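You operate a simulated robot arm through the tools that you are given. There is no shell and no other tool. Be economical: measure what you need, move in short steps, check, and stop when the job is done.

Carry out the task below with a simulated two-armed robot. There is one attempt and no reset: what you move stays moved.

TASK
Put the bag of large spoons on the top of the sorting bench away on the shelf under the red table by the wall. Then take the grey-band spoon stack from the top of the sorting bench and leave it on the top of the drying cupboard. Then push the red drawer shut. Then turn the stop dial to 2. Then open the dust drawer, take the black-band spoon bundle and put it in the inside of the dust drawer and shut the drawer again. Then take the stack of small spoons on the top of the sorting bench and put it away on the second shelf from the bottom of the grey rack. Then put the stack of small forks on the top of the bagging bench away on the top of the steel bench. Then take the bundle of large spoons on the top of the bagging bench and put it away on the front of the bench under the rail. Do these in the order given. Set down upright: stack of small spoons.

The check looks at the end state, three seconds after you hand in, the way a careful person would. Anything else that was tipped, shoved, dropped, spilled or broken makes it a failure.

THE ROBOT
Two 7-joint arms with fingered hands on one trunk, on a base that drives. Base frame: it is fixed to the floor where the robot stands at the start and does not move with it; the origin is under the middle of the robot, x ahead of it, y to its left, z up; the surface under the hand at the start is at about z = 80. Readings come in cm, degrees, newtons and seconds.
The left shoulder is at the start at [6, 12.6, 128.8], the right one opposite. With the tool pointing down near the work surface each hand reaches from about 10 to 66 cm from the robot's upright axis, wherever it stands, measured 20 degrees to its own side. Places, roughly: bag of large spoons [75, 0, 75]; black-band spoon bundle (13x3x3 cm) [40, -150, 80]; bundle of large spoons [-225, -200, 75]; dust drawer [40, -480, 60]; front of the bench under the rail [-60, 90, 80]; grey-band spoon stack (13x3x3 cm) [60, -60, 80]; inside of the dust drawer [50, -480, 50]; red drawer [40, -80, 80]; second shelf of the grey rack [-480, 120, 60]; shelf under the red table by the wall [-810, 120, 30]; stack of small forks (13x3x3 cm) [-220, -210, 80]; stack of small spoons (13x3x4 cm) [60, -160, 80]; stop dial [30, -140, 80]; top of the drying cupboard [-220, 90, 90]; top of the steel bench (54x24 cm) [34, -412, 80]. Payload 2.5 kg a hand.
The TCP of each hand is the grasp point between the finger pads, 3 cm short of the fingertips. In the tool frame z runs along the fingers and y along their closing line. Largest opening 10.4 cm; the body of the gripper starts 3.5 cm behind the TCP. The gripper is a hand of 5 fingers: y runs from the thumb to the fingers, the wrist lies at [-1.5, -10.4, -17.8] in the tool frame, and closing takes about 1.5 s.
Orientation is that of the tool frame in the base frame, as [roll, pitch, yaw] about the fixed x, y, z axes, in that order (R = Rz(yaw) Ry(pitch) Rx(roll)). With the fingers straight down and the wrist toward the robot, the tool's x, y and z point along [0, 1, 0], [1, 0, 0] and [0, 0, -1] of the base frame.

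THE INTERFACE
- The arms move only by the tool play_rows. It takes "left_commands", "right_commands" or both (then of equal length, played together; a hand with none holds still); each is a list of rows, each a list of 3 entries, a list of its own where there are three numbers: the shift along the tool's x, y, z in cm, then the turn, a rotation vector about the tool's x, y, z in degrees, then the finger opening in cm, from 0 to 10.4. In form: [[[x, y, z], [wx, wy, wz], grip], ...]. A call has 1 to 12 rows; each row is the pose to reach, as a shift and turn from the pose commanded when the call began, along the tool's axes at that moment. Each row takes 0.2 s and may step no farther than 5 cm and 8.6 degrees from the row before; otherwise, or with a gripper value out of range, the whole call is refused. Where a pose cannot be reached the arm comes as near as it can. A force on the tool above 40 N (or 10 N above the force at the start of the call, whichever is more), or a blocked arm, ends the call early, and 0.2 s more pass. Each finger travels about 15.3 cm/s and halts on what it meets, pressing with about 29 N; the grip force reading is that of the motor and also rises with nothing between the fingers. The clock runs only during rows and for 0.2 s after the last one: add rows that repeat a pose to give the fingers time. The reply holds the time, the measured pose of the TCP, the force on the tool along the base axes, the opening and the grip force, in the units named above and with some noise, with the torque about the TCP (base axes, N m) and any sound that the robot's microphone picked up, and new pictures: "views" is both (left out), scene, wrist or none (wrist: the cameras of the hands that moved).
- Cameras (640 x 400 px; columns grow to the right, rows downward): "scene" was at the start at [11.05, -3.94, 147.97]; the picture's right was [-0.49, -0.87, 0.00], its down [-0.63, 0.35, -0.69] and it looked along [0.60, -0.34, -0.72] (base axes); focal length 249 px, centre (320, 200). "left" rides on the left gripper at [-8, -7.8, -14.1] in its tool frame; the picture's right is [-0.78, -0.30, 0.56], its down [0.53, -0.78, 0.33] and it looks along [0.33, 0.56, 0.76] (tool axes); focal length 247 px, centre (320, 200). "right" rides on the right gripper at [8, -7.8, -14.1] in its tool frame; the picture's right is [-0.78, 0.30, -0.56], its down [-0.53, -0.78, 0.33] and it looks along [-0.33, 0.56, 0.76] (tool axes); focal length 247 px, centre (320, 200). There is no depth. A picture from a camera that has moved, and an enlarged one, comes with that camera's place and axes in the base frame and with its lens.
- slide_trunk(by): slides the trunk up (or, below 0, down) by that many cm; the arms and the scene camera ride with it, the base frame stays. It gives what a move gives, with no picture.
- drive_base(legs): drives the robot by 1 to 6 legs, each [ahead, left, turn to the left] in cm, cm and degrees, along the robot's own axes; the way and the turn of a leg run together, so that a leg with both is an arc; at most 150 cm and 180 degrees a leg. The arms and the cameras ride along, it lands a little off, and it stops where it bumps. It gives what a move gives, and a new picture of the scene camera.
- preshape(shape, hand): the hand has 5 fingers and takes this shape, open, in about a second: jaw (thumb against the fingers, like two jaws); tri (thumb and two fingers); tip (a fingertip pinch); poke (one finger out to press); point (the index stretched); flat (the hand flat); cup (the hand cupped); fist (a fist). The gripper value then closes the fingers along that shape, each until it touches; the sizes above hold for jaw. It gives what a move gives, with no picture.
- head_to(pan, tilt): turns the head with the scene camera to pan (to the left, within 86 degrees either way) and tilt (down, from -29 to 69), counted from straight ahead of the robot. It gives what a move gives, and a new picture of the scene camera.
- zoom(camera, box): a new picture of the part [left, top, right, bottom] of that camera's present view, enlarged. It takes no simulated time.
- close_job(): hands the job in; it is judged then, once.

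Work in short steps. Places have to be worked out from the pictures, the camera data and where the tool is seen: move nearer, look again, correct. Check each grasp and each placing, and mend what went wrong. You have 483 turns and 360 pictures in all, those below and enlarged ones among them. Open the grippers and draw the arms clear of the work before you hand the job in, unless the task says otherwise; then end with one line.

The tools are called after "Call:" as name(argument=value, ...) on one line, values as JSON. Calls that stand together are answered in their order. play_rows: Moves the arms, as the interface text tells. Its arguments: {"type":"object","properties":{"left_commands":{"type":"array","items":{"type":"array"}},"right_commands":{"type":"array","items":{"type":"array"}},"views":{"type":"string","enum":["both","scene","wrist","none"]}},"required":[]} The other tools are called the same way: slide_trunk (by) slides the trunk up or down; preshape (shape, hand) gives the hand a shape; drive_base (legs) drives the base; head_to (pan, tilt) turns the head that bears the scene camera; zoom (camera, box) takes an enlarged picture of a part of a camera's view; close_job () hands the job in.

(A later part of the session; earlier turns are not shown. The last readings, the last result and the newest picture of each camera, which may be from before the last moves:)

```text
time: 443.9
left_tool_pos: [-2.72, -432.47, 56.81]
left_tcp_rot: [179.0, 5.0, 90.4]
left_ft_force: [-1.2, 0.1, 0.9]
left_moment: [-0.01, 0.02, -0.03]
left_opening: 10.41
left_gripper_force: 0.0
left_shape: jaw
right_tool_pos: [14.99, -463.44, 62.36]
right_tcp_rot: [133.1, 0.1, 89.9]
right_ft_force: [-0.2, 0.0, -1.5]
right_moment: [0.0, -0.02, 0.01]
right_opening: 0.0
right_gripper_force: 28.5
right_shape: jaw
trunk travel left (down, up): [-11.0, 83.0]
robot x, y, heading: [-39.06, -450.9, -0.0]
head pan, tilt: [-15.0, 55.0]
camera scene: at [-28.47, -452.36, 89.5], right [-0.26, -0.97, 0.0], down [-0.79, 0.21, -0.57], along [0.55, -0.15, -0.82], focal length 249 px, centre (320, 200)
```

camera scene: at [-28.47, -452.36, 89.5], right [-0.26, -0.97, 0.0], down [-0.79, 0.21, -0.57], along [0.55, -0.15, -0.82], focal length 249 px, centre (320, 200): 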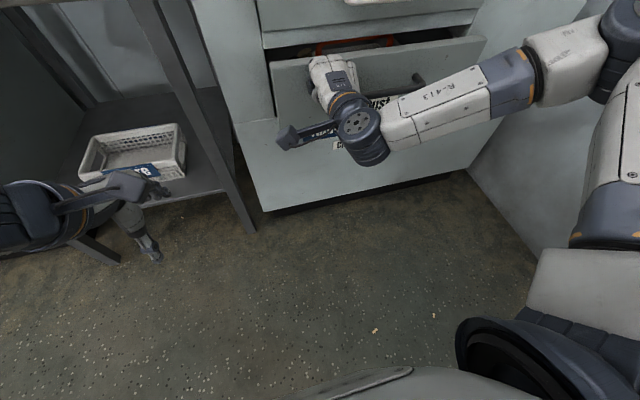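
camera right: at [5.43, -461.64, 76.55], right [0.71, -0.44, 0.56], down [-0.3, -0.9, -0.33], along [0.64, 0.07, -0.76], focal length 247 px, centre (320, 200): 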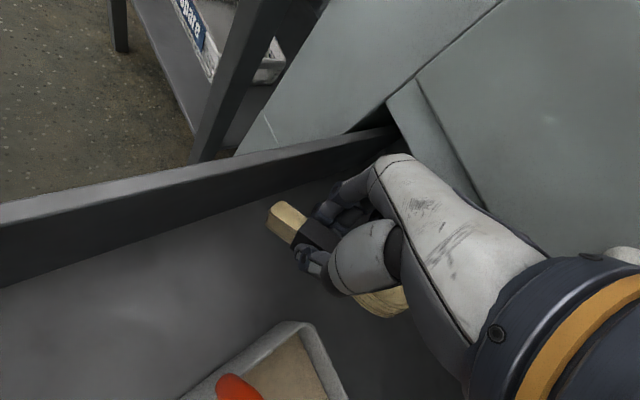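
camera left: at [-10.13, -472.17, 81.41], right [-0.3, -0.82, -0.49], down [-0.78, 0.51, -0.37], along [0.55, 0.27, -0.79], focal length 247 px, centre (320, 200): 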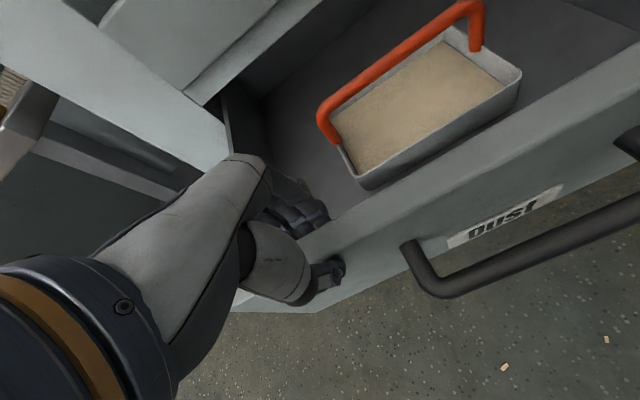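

Nearly closed; continue in small steps until it stops.

Call:
drive_base(legs=[[4, 0, 0]])

Call:
drive_base(legs=[[2, 0, 0]])

```text
time: 444.8
left_tool_pos: [1.22, -432.56, 56.74]
left_tcp_rot: [179.1, 4.8, 90.6]
left_ft_force: [0.1, 0.5, -0.6]
left_moment: [-0.04, -0.02, 0.03]
left_opening: 10.38
left_gripper_force: 0.1
left_shape: jaw
right_tool_pos: [18.96, -463.32, 62.42]
right_tcp_rot: [133.1, 0.1, 89.9]
right_ft_force: [-0.1, 0.0, -0.7]
right_moment: [0.01, 0.0, -0.01]
right_opening: 0.0
right_gripper_force: 28.8
right_shape: jaw
trunk travel left (down, up): [-11.0, 83.0]
robot x, y, heading: [-35.87, -450.45, -0.1]
head pan, tilt: [-15.0, 55.0]
camera scene: at [-24.53, -452.36, 89.5], right [-0.26, -0.97, 0.0], down [-0.79, 0.21, -0.57], along [0.55, -0.15, -0.82], focal length 249 px, centre (320, 200)
```

scene: 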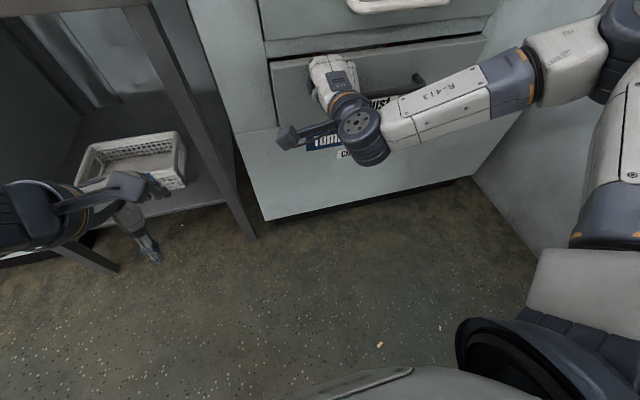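

```text
time: 445.6
left_tool_pos: [3.24, -432.52, 56.84]
left_tcp_rot: [179.1, 5.1, 90.5]
left_ft_force: [0.0, 0.2, -0.6]
left_moment: [0.0, -0.01, 0.0]
left_opening: 10.38
left_gripper_force: 0.0
left_shape: jaw
right_tool_pos: [20.97, -463.43, 62.44]
right_tcp_rot: [133.1, 0.1, 90.0]
right_ft_force: [0.7, 0.4, 0.4]
right_moment: [-0.01, -0.02, -0.01]
right_opening: 0.0
right_gripper_force: 29.1
right_shape: jaw
trunk travel left (down, up): [-11.0, 83.0]
robot x, y, heading: [-33.21, -450.4, 0.2]
head pan, tilt: [-15.0, 55.0]
camera scene: at [-22.54, -452.36, 89.5], right [-0.26, -0.97, 0.0], down [-0.79, 0.21, -0.57], along [0.55, -0.15, -0.82], focal length 249 px, centre (320, 200)
```

scene: 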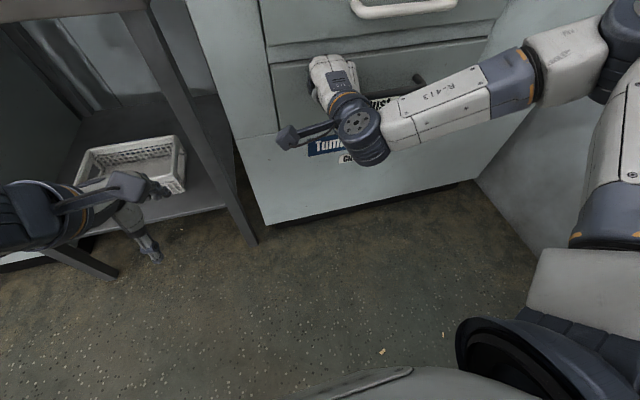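

Call:
drive_base(legs=[[1.5, 0, 0]])

Call:
zoom(camera="scene", box=[230, 0, 520, 200])

```text
time: 446.4
left_tool_pos: [4.26, -432.67, 56.79]
left_tcp_rot: [179.1, 4.9, 90.3]
left_ft_force: [0.1, -0.3, 0.1]
left_moment: [-0.04, 0.03, 0.0]
left_opening: 10.38
left_gripper_force: 0.1
left_shape: jaw
right_tool_pos: [21.64, -463.35, 62.55]
right_tcp_rot: [133.1, 0.0, 90.2]
right_ft_force: [-17.0, -3.1, 5.0]
right_moment: [-0.1, -0.02, -0.25]
right_opening: 0.0
right_gripper_force: 29.1
right_shape: jaw
trunk travel left (down, up): [-11.0, 83.0]
robot x, y, heading: [-32.48, -450.12, -0.2]
head pan, tilt: [-15.0, 55.0]
stopped in leg 1: the force on the tool passed its limit at 52 N (the readings are from after the stop); the commanded pose is now the measured one
camera scene: at [-21.58, -452.4, 89.51], right [-0.26, -0.97, 0.0], down [-0.79, 0.21, -0.57], along [0.55, -0.15, -0.82], focal length 249 px, centre (320, 200)
```

scene: 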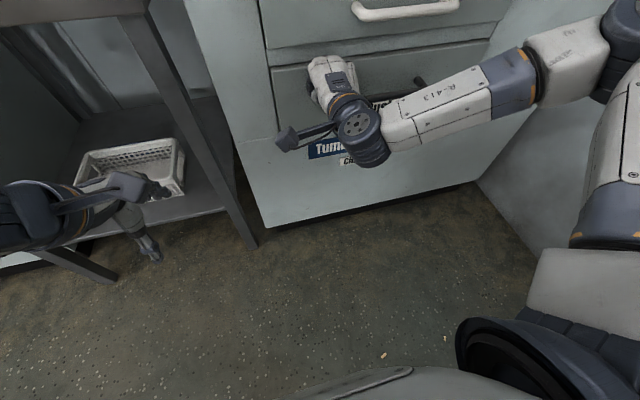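

```text
2.00 times, centred on (375, 100) of scene
camera zoom: at [-21.58, -452.4, 89.51], right [-0.26, -0.97, 0.0], down [-0.79, 0.21, -0.57], along [0.55, -0.15, -0.82], focal length 498 px, centre (210, 400)
```

zoom: 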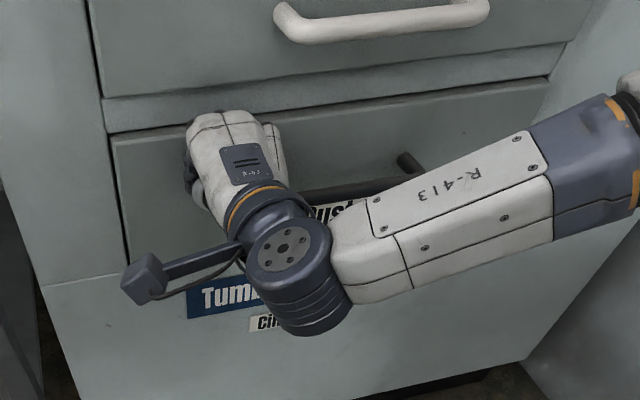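

Hard stop reached: shut. Back off and verify.

Call:
drive_base(legs=[[-35, 0, 0]])

Call:
slide_trunk(by=36)

Call:
play_rows(right_commands=[[[0, 0, 0], [8, 0, 0], 4], [[0, 0, 0], [16, 0, 0], 8], [[0, 0, 0], [24, 0, 0], 10.4], [[0, 0, 0], [32, 0, 0], 10.4], [[0, 0, 0], [40, 0, 0], 10.4], [[0, 0, 0], [47, 0, 0], 10.4]], views="scene")

```text
time: 448.7
left_tool_pos: [-30.54, -432.59, 56.76]
left_tcp_rot: [179.1, 5.1, 90.4]
left_ft_force: [-0.1, 0.5, 0.1]
left_moment: [0.01, 0.02, 0.02]
left_opening: 10.36
left_gripper_force: 0.0
left_shape: jaw
right_tool_pos: [-13.13, -463.22, 62.38]
right_tcp_rot: [133.2, 0.0, 90.2]
right_ft_force: [-0.1, -0.2, -0.2]
right_moment: [0.0, 0.01, 0.0]
right_opening: 0.02
right_gripper_force: 29.0
right_shape: jaw
trunk travel left (down, up): [-11.0, 83.0]
robot x, y, heading: [-67.31, -450.46, -0.3]
head pan, tilt: [-15.0, 55.0]
camera scene: at [-56.34, -452.32, 89.5], right [-0.26, -0.97, 0.0], down [-0.79, 0.21, -0.57], along [0.55, -0.15, -0.82], focal length 249 px, centre (320, 200)
```

scene: 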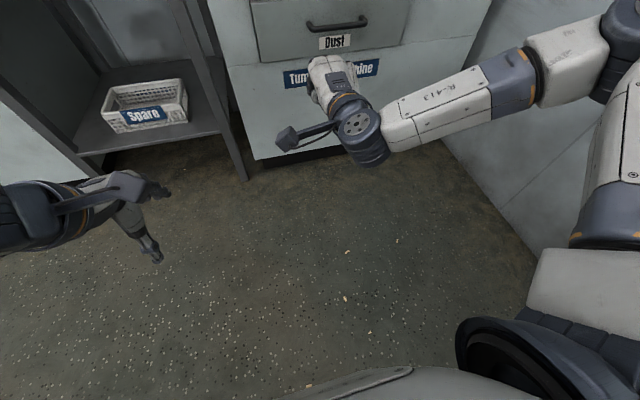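

```text
time: 452.2
left_tool_pos: [-30.58, -432.63, 92.78]
left_tcp_rot: [179.1, 5.0, 90.4]
left_ft_force: [0.2, -0.5, 0.6]
left_moment: [-0.03, -0.03, -0.03]
left_opening: 10.4
left_gripper_force: 0.1
left_shape: jaw
right_tool_pos: [-13.04, -463.34, 98.42]
right_tcp_rot: [133.2, 0.0, 90.1]
right_ft_force: [-0.1, 0.9, 0.1]
right_moment: [0.01, 0.0, 0.01]
right_opening: 0.0
right_gripper_force: 29.4
right_shape: jaw
trunk travel left (down, up): [-47.0, 47.0]
robot x, y, heading: [-67.13, -450.34, -0.2]
head pan, tilt: [-15.0, 55.0]
```

```text
time: 453.6
left_tool_pos: [-30.55, -432.59, 92.78]
left_tcp_rot: [179.1, 5.0, 90.4]
left_ft_force: [0.5, 0.1, 0.3]
left_moment: [-0.03, 0.02, 0.01]
left_opening: 10.39
left_gripper_force: 0.1
left_shape: jaw
right_tool_pos: [-12.98, -463.26, 98.43]
right_tcp_rot: [-179.7, 0.0, 90.1]
right_ft_force: [0.3, 0.9, 0.2]
right_moment: [-0.04, -0.01, 0.02]
right_opening: 10.37
right_gripper_force: 0.1
right_shape: jaw
trunk travel left (down, up): [-47.0, 47.0]
robot x, y, heading: [-67.44, -450.13, -0.1]
head pan, tilt: [-15.0, 55.0]
camera scene: at [-56.33, -452.31, 125.5], right [-0.26, -0.97, 0.0], down [-0.79, 0.21, -0.57], along [0.55, -0.15, -0.82], focal length 249 px, centre (320, 200)
```

scene: 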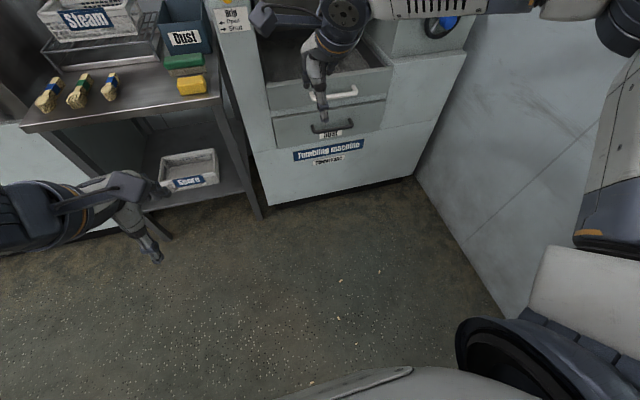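

Drawer shut. Return to the sorting bench for the stack of small spoons near [60, -160].

Call:
drive_base(legs=[[0, 150, 0], [0, 150, 0], [35, 0, 0]])

Call:
head_to(pan=-10, tilt=40)

Call:
zoom(camera="scene", box=[200, 60, 520, 280])

```text
time: 469.9
left_tool_pos: [7.26, -133.52, 92.79]
left_tcp_rot: [179.1, 4.9, 89.9]
left_ft_force: [-0.7, -0.6, -0.1]
left_moment: [-0.02, 0.0, 0.0]
left_opening: 10.42
left_gripper_force: 0.0
left_shape: jaw
right_tool_pos: [24.53, -164.35, 98.43]
right_tcp_rot: [-179.8, 0.0, 89.6]
right_ft_force: [0.2, 0.4, 0.1]
right_moment: [0.01, 0.01, -0.01]
right_opening: 10.4
right_gripper_force: 0.1
right_shape: jaw
trunk travel left (down, up): [-47.0, 47.0]
robot x, y, heading: [-29.59, -150.82, -0.3]
head pan, tilt: [-15.0, 55.0]
camera scene: at [-18.69, -152.98, 125.49], right [-0.27, -0.96, 0.0], down [-0.79, 0.22, -0.57], along [0.55, -0.15, -0.82], focal length 249 px, centre (320, 200)
```

scene: 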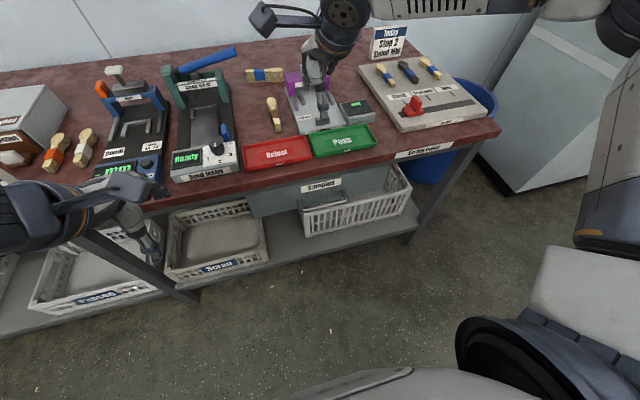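

```text
time: 470.7
left_tool_pos: [7.21, -133.46, 92.76]
left_tcp_rot: [178.9, 5.0, 89.8]
left_ft_force: [0.2, 0.0, 0.2]
left_moment: [0.02, -0.02, 0.01]
left_opening: 10.4
left_gripper_force: 0.0
left_shape: jaw
right_tool_pos: [24.37, -164.42, 98.38]
right_tcp_rot: [-179.8, 0.0, 89.7]
right_ft_force: [0.7, -0.2, 0.6]
right_moment: [-0.02, 0.01, 0.03]
right_opening: 10.38
right_gripper_force: 0.1
right_shape: jaw
trunk travel left (down, up): [-47.0, 47.0]
robot x, y, heading: [-29.78, -150.83, -0.5]
head pan, tilt: [-10.0, 40.0]
camera scene: at [-17.31, -152.61, 127.56], right [-0.18, -0.98, 0.0], down [-0.63, 0.12, -0.77], along [0.75, -0.14, -0.64], focal length 249 px, centre (320, 200)
```

scene: 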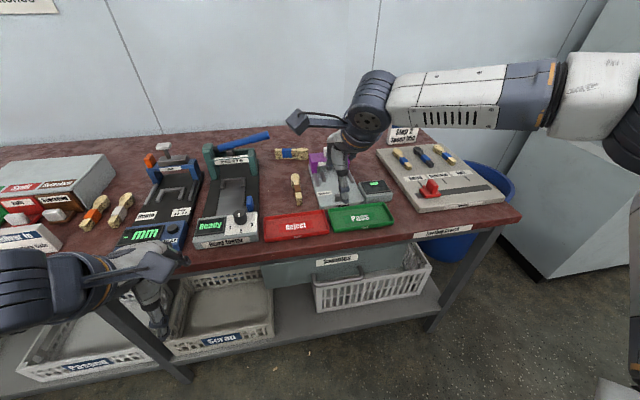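

```text
1.82 times, centred on (360, 170) of scene
camera zoom: at [-17.31, -152.61, 127.56], right [-0.18, -0.98, 0.0], down [-0.63, 0.12, -0.77], along [0.75, -0.14, -0.64], focal length 452 px, centre (247, 254)
```

zoom: 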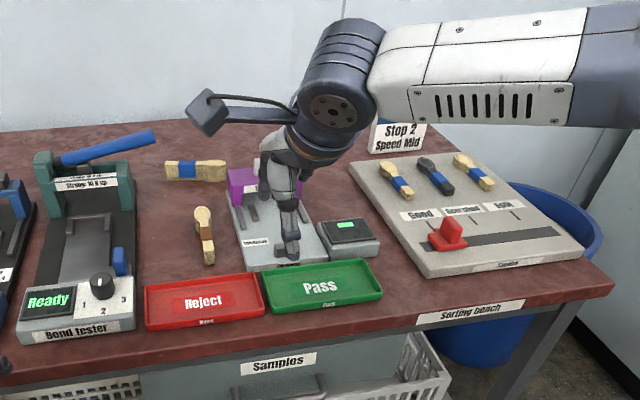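

The stack of small spoons (blue band) lies along y at about [64, -157] against the back. I raise the trunk, tuck the left hand, and drive in.

Call:
slide_trunk(by=10)

Call:
play_rows(left_commands=[[[1, -3, 0], [0, 0, 0], 10.4], [[3, -6, 0], [0, 0, 0], 10.4], [[6, -8, 0], [0, 0, 0], 10.4], [[9, -8, 0], [0, 0, 0], 10.4]], right_commands=[[[0, -3, 0], [0, 0, 0], 10.4], [[0, -6, 0], [0, 0, 0], 10.4], [[0, -9, 0], [0, 0, 0], 10.4], [[0, -11, 0], [0, 0, 0], 10.4]], views="none")

Call:
drive_base(legs=[[30, 9, 0.4]])

Call:
zoom(camera="right", box=[0, 0, 640, 400])

```text
time: 472.0
left_tool_pos: [7.16, -133.4, 102.67]
left_tcp_rot: [179.0, 5.0, 89.8]
left_ft_force: [-0.3, -0.1, 0.2]
left_moment: [-0.03, -0.01, 0.02]
left_opening: 10.41
left_gripper_force: 0.1
left_shape: jaw
right_tool_pos: [24.45, -164.35, 108.38]
right_tcp_rot: [-179.8, -0.1, 89.7]
right_ft_force: [0.7, -0.6, -0.2]
right_moment: [-0.01, 0.04, 0.0]
right_opening: 10.36
right_gripper_force: 0.1
right_shape: jaw
trunk travel left (down, up): [-57.0, 37.0]
robot x, y, heading: [-29.92, -151.41, -0.4]
head pan, tilt: [-10.0, 40.0]
```

```text
time: 473.0
left_tool_pos: [1.88, -121.83, 102.4]
left_tcp_rot: [179.1, 5.0, 89.8]
left_ft_force: [1.2, 0.9, 0.9]
left_moment: [-0.01, -0.01, -0.01]
left_opening: 10.4
left_gripper_force: 0.0
left_shape: jaw
left hand out of reach, approached as far as the arm can: row 1, 2, 3, 4
right_tool_pos: [13.4, -164.27, 108.38]
right_tcp_rot: [-179.9, -0.1, 89.7]
right_ft_force: [0.4, 0.2, 0.5]
right_moment: [0.04, 0.05, 0.03]
right_opening: 10.36
right_gripper_force: 0.1
right_shape: jaw
trunk travel left (down, up): [-57.0, 37.0]
robot x, y, heading: [-29.25, -150.61, -0.8]
head pan, tilt: [-10.0, 40.0]
```

```text
time: 475.1
left_tool_pos: [31.8, -112.75, 102.45]
left_tcp_rot: [179.1, 5.0, 90.4]
left_ft_force: [-1.0, -0.7, -0.6]
left_moment: [0.06, 0.0, 0.01]
left_opening: 10.43
left_gripper_force: 0.0
left_shape: jaw
right_tool_pos: [43.61, -155.18, 108.55]
right_tcp_rot: [-179.8, 0.0, 90.3]
right_ft_force: [-0.3, 0.6, 0.5]
right_moment: [-0.01, 0.01, -0.03]
right_opening: 10.36
right_gripper_force: 0.0
right_shape: jaw
trunk travel left (down, up): [-57.0, 37.0]
robot x, y, heading: [0.2, -142.04, 0.0]
head pan, tilt: [-10.0, 40.0]
camera scene: at [12.79, -143.71, 137.56], right [-0.18, -0.98, 0.0], down [-0.63, 0.11, -0.77], along [0.75, -0.13, -0.64], focal length 249 px, centre (320, 200)
```

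scene: 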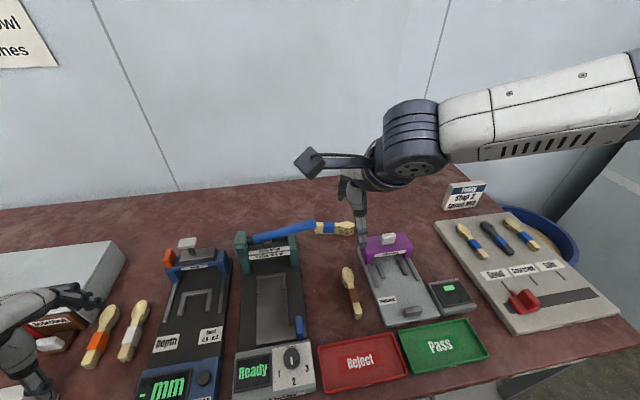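

```text
1.00 times, centred on (320, 200) of right (not enlarged: the box is as wide or as high as the picture)
camera zoom: at [35.89, -146.96, 122.61], right [0.3, -0.77, 0.56], down [-0.78, -0.54, -0.33], along [0.55, -0.33, -0.76], focal length 247 px, centre (320, 200)
```

zoom: 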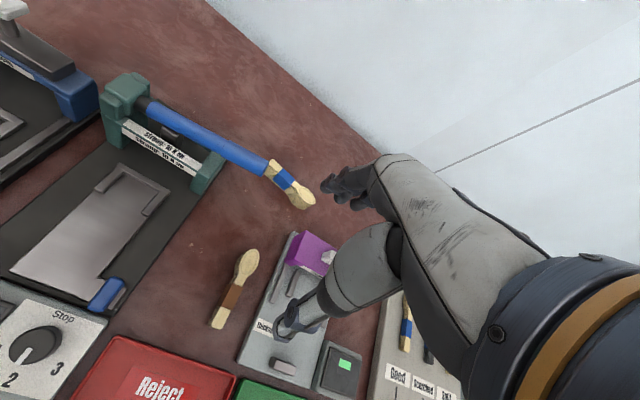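

The stack: from [65.4,-151] to [63.4,-164], centre ≈[64.2,-157.3], axis ~81°. The blue lever end is nearer and higher, not touching. Align yaw to 81°, close up 5 cm, lower and extend.

Call:
drive_base(legs=[[5, 0, 0]])

Call:
slide_trunk(by=-8)

Call:
play_rows(right_commands=[[[-0.5, 4, 0], [0, 0, 4.5], 8], [[-1, 8, 0], [0, 0, 9], 7], [[-1.5, 12, 0], [0, 0, 9], 7], [[-2, 15.4, 0], [0, 0, 9], 7]], views="both")

```text
time: 476.1
left_tool_pos: [36.79, -112.77, 102.36]
left_tcp_rot: [179.1, 5.0, 90.3]
left_ft_force: [0.1, 0.1, -0.1]
left_moment: [-0.03, 0.01, 0.01]
left_opening: 10.39
left_gripper_force: 0.2
left_shape: jaw
right_tool_pos: [48.67, -155.2, 108.51]
right_tcp_rot: [-179.7, 0.0, 90.2]
right_ft_force: [-0.4, -0.9, -0.4]
right_moment: [0.0, 0.03, -0.03]
right_opening: 10.38
right_gripper_force: 0.1
right_shape: jaw
trunk travel left (down, up): [-57.0, 37.0]
robot x, y, heading: [5.16, -142.54, -0.2]
head pan, tilt: [-10.0, 40.0]
camera scene: at [17.83, -143.74, 137.56], right [-0.18, -0.98, 0.0], down [-0.63, 0.11, -0.77], along [0.75, -0.13, -0.64], focal length 249 px, centre (320, 200)
```

scene: 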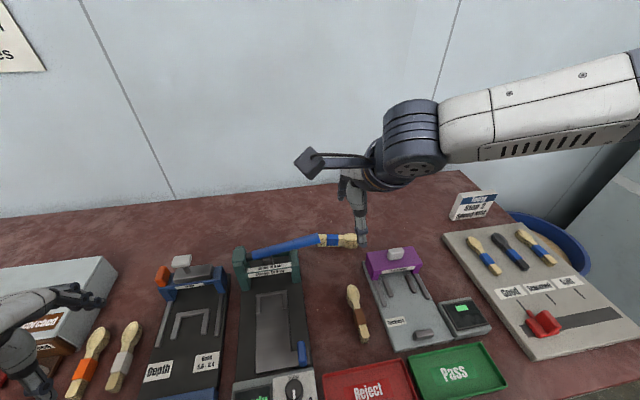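

```text
time: 477.2
left_tool_pos: [36.71, -112.85, 94.5]
left_tcp_rot: [179.1, 4.9, 90.3]
left_ft_force: [-0.8, 0.9, 0.4]
left_moment: [-0.02, -0.03, -0.04]
left_opening: 10.4
left_gripper_force: 0.1
left_shape: jaw
right_tool_pos: [48.52, -155.02, 100.49]
right_tcp_rot: [-179.8, 0.1, 90.2]
right_ft_force: [0.4, -0.4, 0.3]
right_moment: [-0.02, 0.02, -0.02]
right_opening: 10.37
right_gripper_force: 0.1
right_shape: jaw
trunk travel left (down, up): [-49.0, 45.0]
robot x, y, heading: [5.2, -142.11, -0.2]
head pan, tilt: [-10.0, 40.0]
```

```text
time: 478.2
left_tool_pos: [36.8, -112.96, 94.43]
left_tcp_rot: [179.1, 5.0, 90.3]
left_ft_force: [0.7, -0.5, 0.4]
left_moment: [-0.01, -0.01, 0.02]
left_opening: 10.41
left_gripper_force: 0.0
left_shape: jaw
right_tool_pos: [63.74, -157.31, 100.47]
right_tcp_rot: [-179.8, -0.1, 81.2]
right_ft_force: [0.2, -0.1, 1.1]
right_moment: [0.01, 0.01, -0.01]
right_opening: 7.04
right_gripper_force: 0.0
right_shape: jaw
right hand out of reach, approached as far as the arm can: row 4
trunk travel left (down, up): [-49.0, 45.0]
robot x, y, heading: [5.45, -141.95, 0.1]
head pan, tilt: [-10.0, 40.0]
camera scene: at [17.76, -143.76, 129.57], right [-0.18, -0.98, 0.0], down [-0.63, 0.11, -0.77], along [0.75, -0.13, -0.64], focal length 249 px, centre (320, 200)
camera right: at [57.27, -148.16, 114.6], right [0.18, -0.81, 0.56], down [-0.85, -0.41, -0.33], along [0.5, -0.41, -0.76], focal length 247 px, centre (320, 200)
```

scene: 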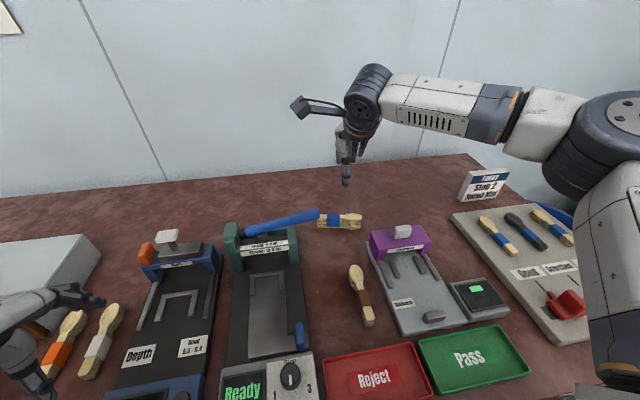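
right: 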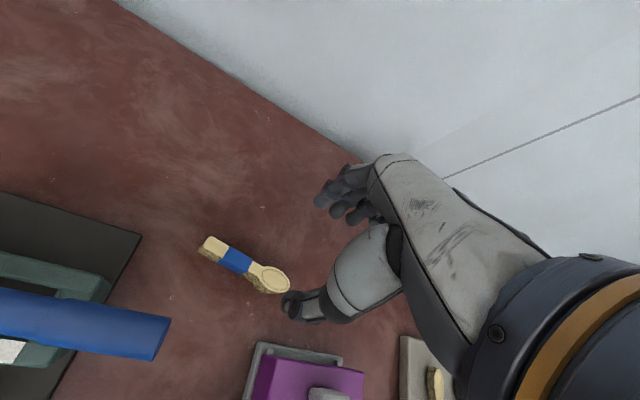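

Right hand is right above the stack. The left hand must rise before lowering the trunk.

Call:
play_rows(left_commands=[[[0, 0, -4.5], [0, 0, 0], 10.4], [[1, 0, -9], [0, 0, 0], 10.4], [[2, 0, -13.5], [0, 0, 0], 10.4], [[4, 0, -17], [0, 0, 0], 10.4]], views="wrist")

```text
time: 479.2
left_tool_pos: [36.47, -107.34, 110.99]
left_tcp_rot: [179.2, 5.0, 90.3]
left_ft_force: [-0.1, 0.9, 1.1]
left_moment: [-0.01, -0.02, 0.01]
left_opening: 10.39
left_gripper_force: 0.1
left_shape: jaw
right_tool_pos: [63.57, -157.21, 100.48]
right_tcp_rot: [-179.9, 0.0, 81.3]
right_ft_force: [0.3, -0.4, 0.0]
right_moment: [0.03, 0.01, -0.01]
right_opening: 7.03
right_gripper_force: 0.0
right_shape: jaw
trunk travel left (down, up): [-49.0, 45.0]
robot x, y, heading: [5.29, -142.51, -0.0]
head pan, tilt: [-10.0, 40.0]
camera left: at [28.63, -114.14, 125.68], right [-0.28, -0.82, -0.49], down [-0.77, 0.5, -0.39], along [0.57, 0.27, -0.78], focal length 247 px, centre (320, 200)
```

left: 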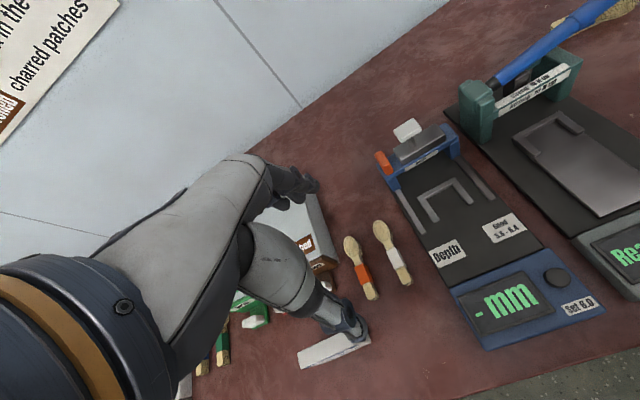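

Left is clear now. Lower 11 cm, check.

Call:
slide_trunk(by=-11)

Call:
zoom(camera="right", box=[160, 130, 480, 370])

```text
time: 480.7
left_tool_pos: [36.51, -107.31, 99.95]
left_tcp_rot: [179.0, 5.0, 90.3]
left_ft_force: [0.2, 0.2, 1.0]
left_moment: [-0.02, 0.01, -0.02]
left_opening: 10.42
left_gripper_force: 0.1
left_shape: jaw
right_tool_pos: [63.74, -157.28, 89.54]
right_tcp_rot: [-179.9, 0.0, 81.3]
right_ft_force: [-0.3, 0.3, -0.4]
right_moment: [0.01, 0.03, 0.0]
right_opening: 7.02
right_gripper_force: 0.2
right_shape: jaw
trunk travel left (down, up): [-38.0, 56.0]
robot x, y, heading: [5.45, -142.48, 0.1]
head pan, tilt: [-10.0, 40.0]
```

```text
1.67 times, centred on (320, 250) of right
camera zoom: at [57.21, -148.12, 103.61], right [0.18, -0.81, 0.56], down [-0.85, -0.41, -0.33], along [0.5, -0.41, -0.76], focal length 412 px, centre (320, 117)
```

zoom: 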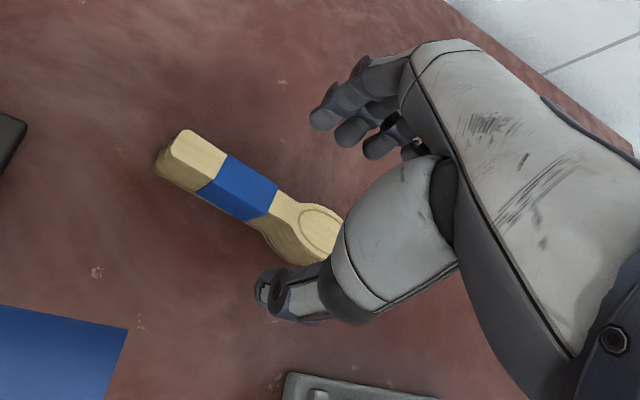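

Shift 1.8 cm toward the band, lower and grip.

Call:
play_rows(right_commands=[[[1.8, 0.3, 0], [0, 0, 0], 7]], views="none")

Call:
slide_trunk(by=-5.7)

Call:
play_rows(right_commands=[[[0, 0, 0], [0, 0, 0], 4.5], [[0, 0, 0], [0, 0, 0], 2], [[0, 0, 0], [0, 0, 0], 0], [[0, 0, 0], [0, 0, 0], 0], [[0, 0, 0], [0, 0, 0], 0]], views="none")

Call:
zoom(camera="right", box=[160, 130, 480, 370])

```text
time: 481.1
left_tool_pos: [36.43, -107.35, 100.06]
left_tcp_rot: [179.1, 5.0, 90.4]
left_ft_force: [0.2, 0.6, -0.4]
left_moment: [0.02, -0.02, -0.01]
left_opening: 10.4
left_gripper_force: 0.0
left_shape: jaw
right_tool_pos: [63.1, -156.62, 89.47]
right_tcp_rot: [180.0, -0.1, 81.4]
right_ft_force: [0.1, 0.6, 1.3]
right_moment: [0.0, 0.03, 0.0]
right_opening: 7.03
right_gripper_force: 0.1
right_shape: jaw
right hand out of reach, approached as far as the arm can: row 1
trunk travel left (down, up): [-38.0, 56.0]
robot x, y, heading: [5.86, -142.3, -0.2]
head pan, tilt: [-10.0, 40.0]
```

```text
time: 482.0
left_tool_pos: [36.43, -107.39, 94.26]
left_tcp_rot: [179.1, 5.1, 90.4]
left_ft_force: [-0.2, -0.3, 0.5]
left_moment: [0.01, -0.03, -0.01]
left_opening: 10.4
left_gripper_force: 0.1
left_shape: jaw
right_tool_pos: [63.1, -156.56, 83.83]
right_tcp_rot: [180.0, 0.0, 81.3]
right_ft_force: [-0.4, 0.1, 0.7]
right_moment: [0.0, 0.05, -0.01]
right_opening: 7.03
right_gripper_force: 0.2
right_shape: jaw
trunk travel left (down, up): [-32.3, 61.7]
robot x, y, heading: [5.45, -142.24, -0.3]
head pan, tilt: [-10.0, 40.0]
```

```text
time: 483.2
left_tool_pos: [36.43, -107.36, 94.35]
left_tcp_rot: [179.1, 5.1, 90.4]
left_ft_force: [0.2, -0.3, 0.3]
left_moment: [0.03, -0.01, 0.01]
left_opening: 10.41
left_gripper_force: 0.1
left_shape: jaw
right_tool_pos: [63.14, -156.65, 83.87]
right_tcp_rot: [-180.0, 0.0, 81.3]
right_ft_force: [0.4, 0.3, -0.1]
right_moment: [0.01, 0.0, -0.01]
right_opening: 0.94
right_gripper_force: 29.2
right_shape: jaw
trunk travel left (down, up): [-32.3, 61.7]
robot x, y, heading: [5.25, -142.08, -0.0]
head pan, tilt: [-10.0, 40.0]
```

```text
1.67 times, centred on (320, 250) of right
camera zoom: at [56.64, -147.45, 97.91], right [0.18, -0.81, 0.56], down [-0.85, -0.41, -0.33], along [0.5, -0.41, -0.76], focal length 412 px, centre (320, 117)
```

zoom: 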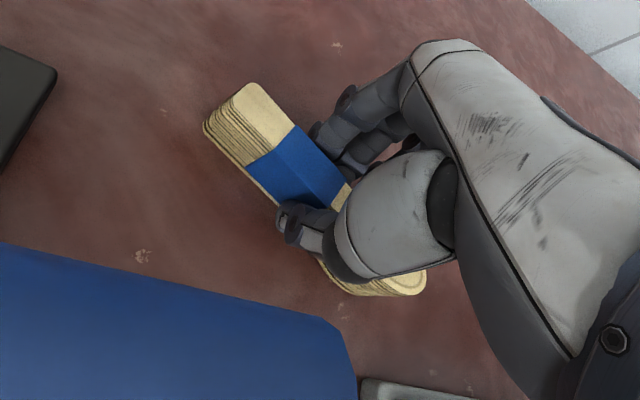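

Gripped (0.94 cm, 29 N). Lift 20 cm, retract, and back off.

Call:
slide_trunk(by=22)

Call:
play_rows(right_commands=[[[0, -4, 0], [0, 0, 0], 0], [[0, -8, 0], [0, 0, 0], 0], [[0, -12, 0], [0, 0, 0], 0], [[0, -16, 0], [0, 0, 0], 0], [[0, -20, 0], [0, 0, 0], 0]], views="wrist")

Call:
drive_base(legs=[[-60, 10, 0], [0, 110, 0], [0, 0, 180]])

```text
time: 485.6
left_tool_pos: [36.56, -107.45, 116.33]
left_tcp_rot: [179.1, 5.0, 90.3]
left_ft_force: [0.3, -0.1, 0.4]
left_moment: [0.0, -0.01, 0.02]
left_opening: 10.4
left_gripper_force: 0.0
left_shape: jaw
right_tool_pos: [63.03, -156.53, 105.73]
right_tcp_rot: [180.0, -0.1, 81.2]
right_ft_force: [-0.2, 0.2, -0.3]
right_moment: [-0.02, 0.01, -0.01]
right_opening: 0.96
right_gripper_force: 29.1
right_shape: jaw
trunk travel left (down, up): [-54.3, 39.7]
robot x, y, heading: [5.29, -141.8, 0.1]
head pan, tilt: [-10.0, 40.0]
```

```text
time: 486.8
left_tool_pos: [36.46, -107.36, 116.35]
left_tcp_rot: [179.1, 5.0, 90.4]
left_ft_force: [0.6, 0.4, 0.0]
left_moment: [0.01, 0.01, 0.0]
left_opening: 10.4
left_gripper_force: 0.1
left_shape: jaw
right_tool_pos: [43.2, -153.59, 105.78]
right_tcp_rot: [-180.0, -0.1, 81.3]
right_ft_force: [-0.8, 0.3, 0.0]
right_moment: [-0.01, -0.06, 0.01]
right_opening: 0.96
right_gripper_force: 28.6
right_shape: jaw
trunk travel left (down, up): [-54.3, 39.7]
robot x, y, heading: [5.29, -141.9, 0.1]
head pan, tilt: [-10.0, 40.0]
camera right: at [36.84, -144.47, 119.92], right [0.17, -0.81, 0.56], down [-0.85, -0.41, -0.33], along [0.5, -0.41, -0.76], focal length 247 px, centre (320, 200)
```

right: 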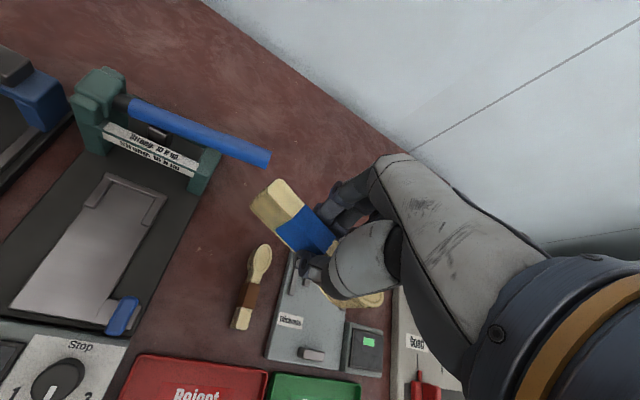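

```text
time: 502.8
left_tool_pos: [-84.93, -57.24, 116.37]
left_tcp_rot: [179.1, 5.0, -88.9]
left_ft_force: [0.0, 0.5, -0.2]
left_moment: [-0.02, -0.02, -0.01]
left_opening: 10.4
left_gripper_force: 0.1
left_shape: jaw
right_tool_pos: [-92.42, -11.18, 105.8]
right_tcp_rot: [180.0, -0.1, -97.9]
right_ft_force: [-0.5, 0.5, -0.4]
right_moment: [0.0, 0.0, 0.02]
right_opening: 0.93
right_gripper_force: 29.1
right_shape: jaw
trunk travel left (down, up): [-54.3, 39.7]
robot x, y, heading: [-53.92, -21.79, -179.4]
head pan, tilt: [-10.0, 40.0]
camera scene: at [-66.61, -20.7, 134.87], right [0.16, 0.99, 0.0], down [0.63, -0.1, -0.77], along [-0.76, 0.12, -0.64], focal length 249 px, centre (320, 200)
```

scene: 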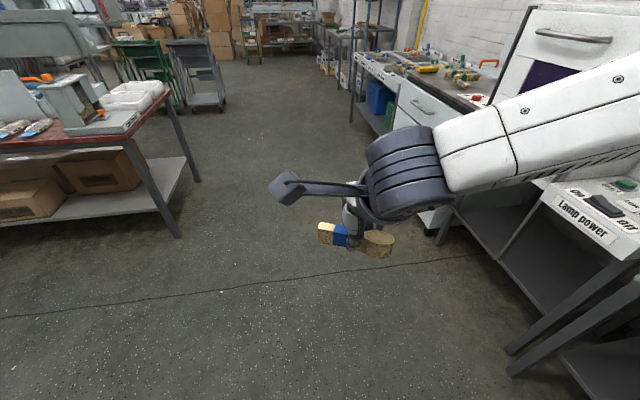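

Drive down the aisle to near the grey rack and look.

Call:
drive_base(legs=[[140, 0, 0], [140, 0, 0], [110, 0, 0]])

Call:
head_to(pan=-50, tilt=25)

```text
time: 521.7
left_tool_pos: [-476.41, -59.26, 116.14]
left_tcp_rot: [179.1, 5.0, -89.3]
left_ft_force: [0.3, 0.3, -0.2]
left_moment: [0.0, -0.01, 0.0]
left_opening: 10.38
left_gripper_force: 0.0
left_shape: jaw
right_tool_pos: [-483.68, -13.03, 105.7]
right_tcp_rot: [-180.0, -0.1, -98.4]
right_ft_force: [0.3, 0.0, 0.1]
right_moment: [0.0, 0.0, -0.03]
right_opening: 0.96
right_gripper_force: 29.2
right_shape: jaw
trunk travel left (down, up): [-54.3, 39.7]
robot x, y, heading: [-445.49, -24.16, -179.7]
head pan, tilt: [-10.0, 40.0]
camera scene: at [-457.85, -22.89, 134.86], right [0.17, 0.99, 0.0], down [0.63, -0.11, -0.77], along [-0.75, 0.13, -0.64], focal length 249 px, centre (320, 200)
```

scene: 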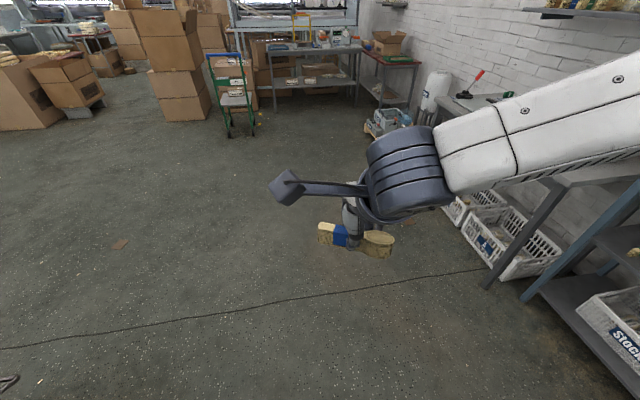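

```text
time: 522.7
left_tool_pos: [-476.47, -59.34, 116.28]
left_tcp_rot: [179.1, 5.0, -89.3]
left_ft_force: [0.4, -0.1, 0.0]
left_moment: [-0.01, 0.01, 0.02]
left_opening: 10.41
left_gripper_force: 0.0
left_shape: jaw
right_tool_pos: [-483.55, -13.05, 105.71]
right_tcp_rot: [-180.0, -0.1, -98.3]
right_ft_force: [-0.5, -0.6, -0.7]
right_moment: [-0.03, 0.0, 0.01]
right_opening: 0.94
right_gripper_force: 28.9
right_shape: jaw
trunk travel left (down, up): [-54.3, 39.7]
robot x, y, heading: [-445.9, -24.31, -179.7]
head pan, tilt: [-50.0, 25.0]
camera scene: at [-455.41, -17.3, 137.2], right [0.76, 0.65, 0.0], down [0.27, -0.32, -0.91], along [-0.59, 0.69, -0.42], focal length 249 px, centre (320, 200)
```

scene: 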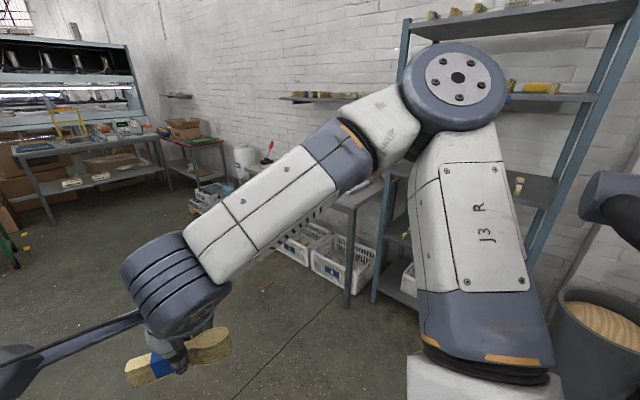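

Turn to face the rack (+y) and view it.

Call:
drive_base(legs=[[0, 0, -90]])

Call:
head_to(pan=15, tilt=25)

```text
time: 527.0
left_tool_pos: [-480.32, 6.9, 116.38]
left_tcp_rot: [179.0, 5.0, -179.6]
left_ft_force: [-0.2, -0.3, 0.2]
left_moment: [0.0, -0.05, -0.01]
left_opening: 10.41
left_gripper_force: 0.1
left_shape: jaw
right_tool_pos: [-434.09, 13.76, 105.74]
right_tcp_rot: [180.0, 0.0, 171.4]
right_ft_force: [-0.6, 0.2, -1.4]
right_moment: [0.0, 0.01, -0.01]
right_opening: 0.96
right_gripper_force: 29.0
right_shape: jaw
trunk travel left (down, up): [-54.3, 39.7]
robot x, y, heading: [-445.42, -24.53, 89.7]
head pan, tilt: [-50.0, 25.0]
camera scene: at [-438.38, -14.39, 137.2], right [0.64, -0.77, 0.0], down [-0.32, -0.27, -0.91], along [0.69, 0.58, -0.42], focal length 249 px, centre (320, 200)
```

scene: 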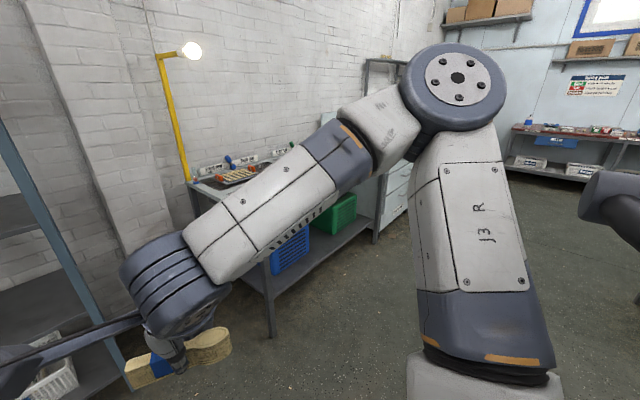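

```text
time: 528.3
left_tool_pos: [-480.4, 6.9, 116.14]
left_tcp_rot: [179.2, 4.9, -179.6]
left_ft_force: [-0.9, 0.4, 0.0]
left_moment: [-0.01, -0.01, -0.02]
left_opening: 10.4
left_gripper_force: 0.0
left_shape: jaw
right_tool_pos: [-434.19, 13.7, 105.77]
right_tcp_rot: [180.0, -0.1, 171.3]
right_ft_force: [0.2, 0.1, -0.2]
right_moment: [0.0, 0.01, -0.01]
right_opening: 0.95
right_gripper_force: 29.1
right_shape: jaw
trunk travel left (down, up): [-54.3, 39.7]
robot x, y, heading: [-445.38, -24.18, 90.0]
head pan, tilt: [15.0, 25.0]
camera scene: at [-447.82, -11.41, 137.2], right [0.97, 0.26, 0.0], down [0.11, -0.41, -0.91], along [-0.23, 0.88, -0.42], focal length 249 px, centre (320, 200)
```

scene: 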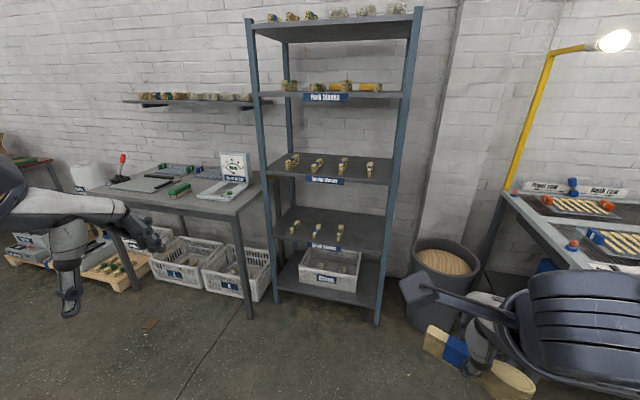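

Call:
zoom(camera="scene", box=[230, 60, 430, 340])

Call:
zoom(camera="scene", box=[260, 190, 400, 300])

```text
1.43 times, centred on (330, 200) of scene
camera zoom: at [-447.82, -11.41, 137.2], right [0.97, 0.26, 0.0], down [0.11, -0.41, -0.91], along [-0.23, 0.88, -0.42], focal length 355 px, centre (306, 200)
```

zoom: 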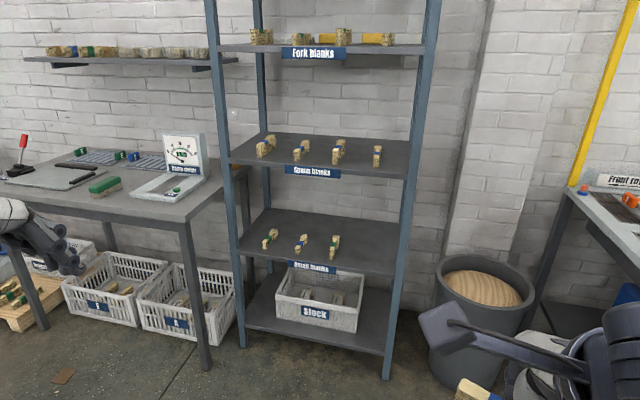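

```text
3.64 times, centred on (330, 245) of scene
camera zoom: at [-447.82, -11.41, 137.2], right [0.97, 0.26, 0.0], down [0.11, -0.41, -0.91], along [-0.23, 0.88, -0.42], focal length 904 px, centre (284, 36)
```

zoom: 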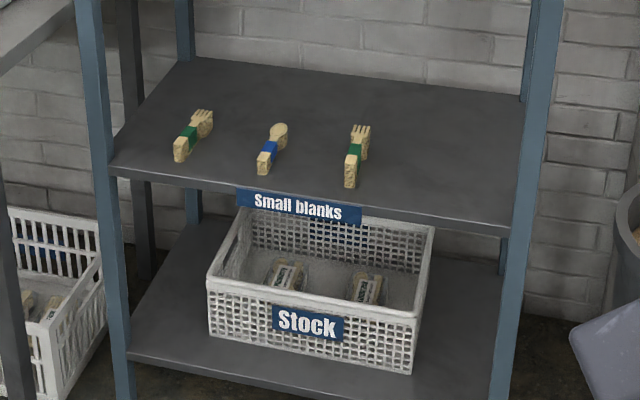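

The second shelf from the bottom is the "Small blanks" shelf: z≈60, front y≈95.6, x -503..-443; free spot at right around [-455, 106]. Tuck the left hand inward/back first, then position the base.

Call:
play_rows(left_commands=[[[-4, -1, -1], [0, 0, 0], 10.4], [[-8, -2, -2], [0, 0, 0], 10.4], [[-12, -3, -3], [0, 0, 0], 10.4], [[-16, -4, -4], [0, 0, 0], 10.4]], views="none")

Call:
drive_base(legs=[[55, 21, 0]])

Call:
head_to(pan=-10, tilt=40)

```text
time: 529.4
left_tool_pos: [-464.55, 3.14, 120.86]
left_tcp_rot: [-179.6, 17.2, 176.3]
left_ft_force: [-0.9, -0.1, 1.1]
left_moment: [0.0, 0.0, -0.01]
left_opening: 10.36
left_gripper_force: 0.1
left_shape: jaw
right_tool_pos: [-434.07, 13.82, 105.76]
right_tcp_rot: [180.0, -0.1, 171.5]
right_ft_force: [0.6, 0.6, -1.1]
right_moment: [-0.03, -0.02, 0.0]
right_opening: 0.97
right_gripper_force: 28.9
right_shape: jaw
trunk travel left (down, up): [-54.3, 39.7]
robot x, y, heading: [-445.14, -24.51, 90.3]
head pan, tilt: [15.0, 25.0]
stopped in row 4 (left hand): the arm was blocked; the commanded pose is now the measured one
```

```text
time: 532.7
left_tool_pos: [-485.0, 57.92, 120.94]
left_tcp_rot: [-179.7, 17.2, 175.7]
left_ft_force: [-0.4, 0.7, 0.2]
left_moment: [0.01, 0.01, -0.02]
left_opening: 10.4
left_gripper_force: 0.1
left_shape: jaw
right_tool_pos: [-454.38, 68.36, 105.83]
right_tcp_rot: [180.0, -0.1, 171.0]
right_ft_force: [-0.5, 0.1, 0.2]
right_moment: [0.01, 0.02, 0.01]
right_opening: 0.98
right_gripper_force: 29.1
right_shape: jaw
trunk travel left (down, up): [-54.3, 39.7]
robot x, y, heading: [-466.05, 30.28, 89.6]
head pan, tilt: [15.0, 25.0]
camera scene: at [-468.4, 43.2, 137.19], right [0.97, 0.25, 0.0], down [0.11, -0.41, -0.91], along [-0.23, 0.88, -0.42], focal length 249 px, centre (320, 200)
```

scene: 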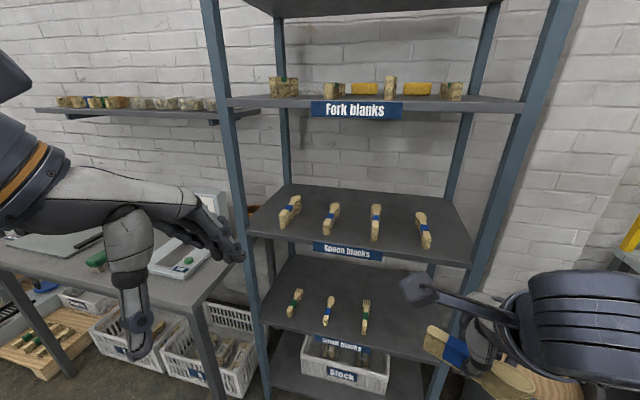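

```text
time: 533.6
left_tool_pos: [-485.09, 57.85, 120.77]
left_tcp_rot: [-179.8, 17.3, 175.7]
left_ft_force: [-0.6, -0.9, 0.2]
left_moment: [-0.01, 0.0, 0.0]
left_opening: 10.41
left_gripper_force: 0.0
left_shape: jaw
right_tool_pos: [-454.47, 68.26, 105.83]
right_tcp_rot: [180.0, -0.1, 171.1]
right_ft_force: [0.9, -0.4, -0.7]
right_moment: [-0.01, 0.02, -0.02]
right_opening: 0.96
right_gripper_force: 28.6
right_shape: jaw
trunk travel left (down, up): [-54.3, 39.7]
robot x, y, heading: [-466.35, 30.23, 89.5]
head pan, tilt: [-10.0, 40.0]
camera scene: at [-464.54, 42.62, 134.87], right [0.98, -0.18, 0.0], down [-0.12, -0.63, -0.77], along [0.14, 0.75, -0.64], focal length 249 px, centre (320, 200)
```

scene: 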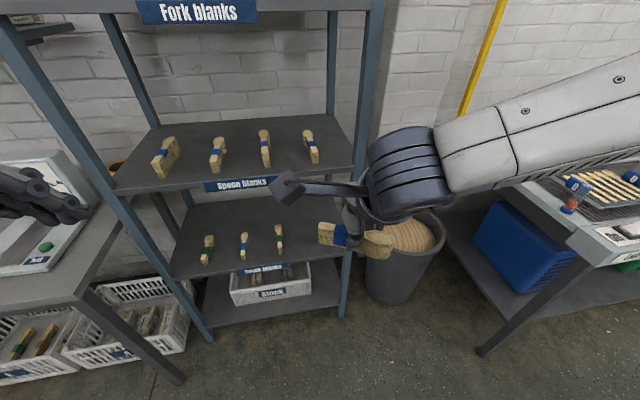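

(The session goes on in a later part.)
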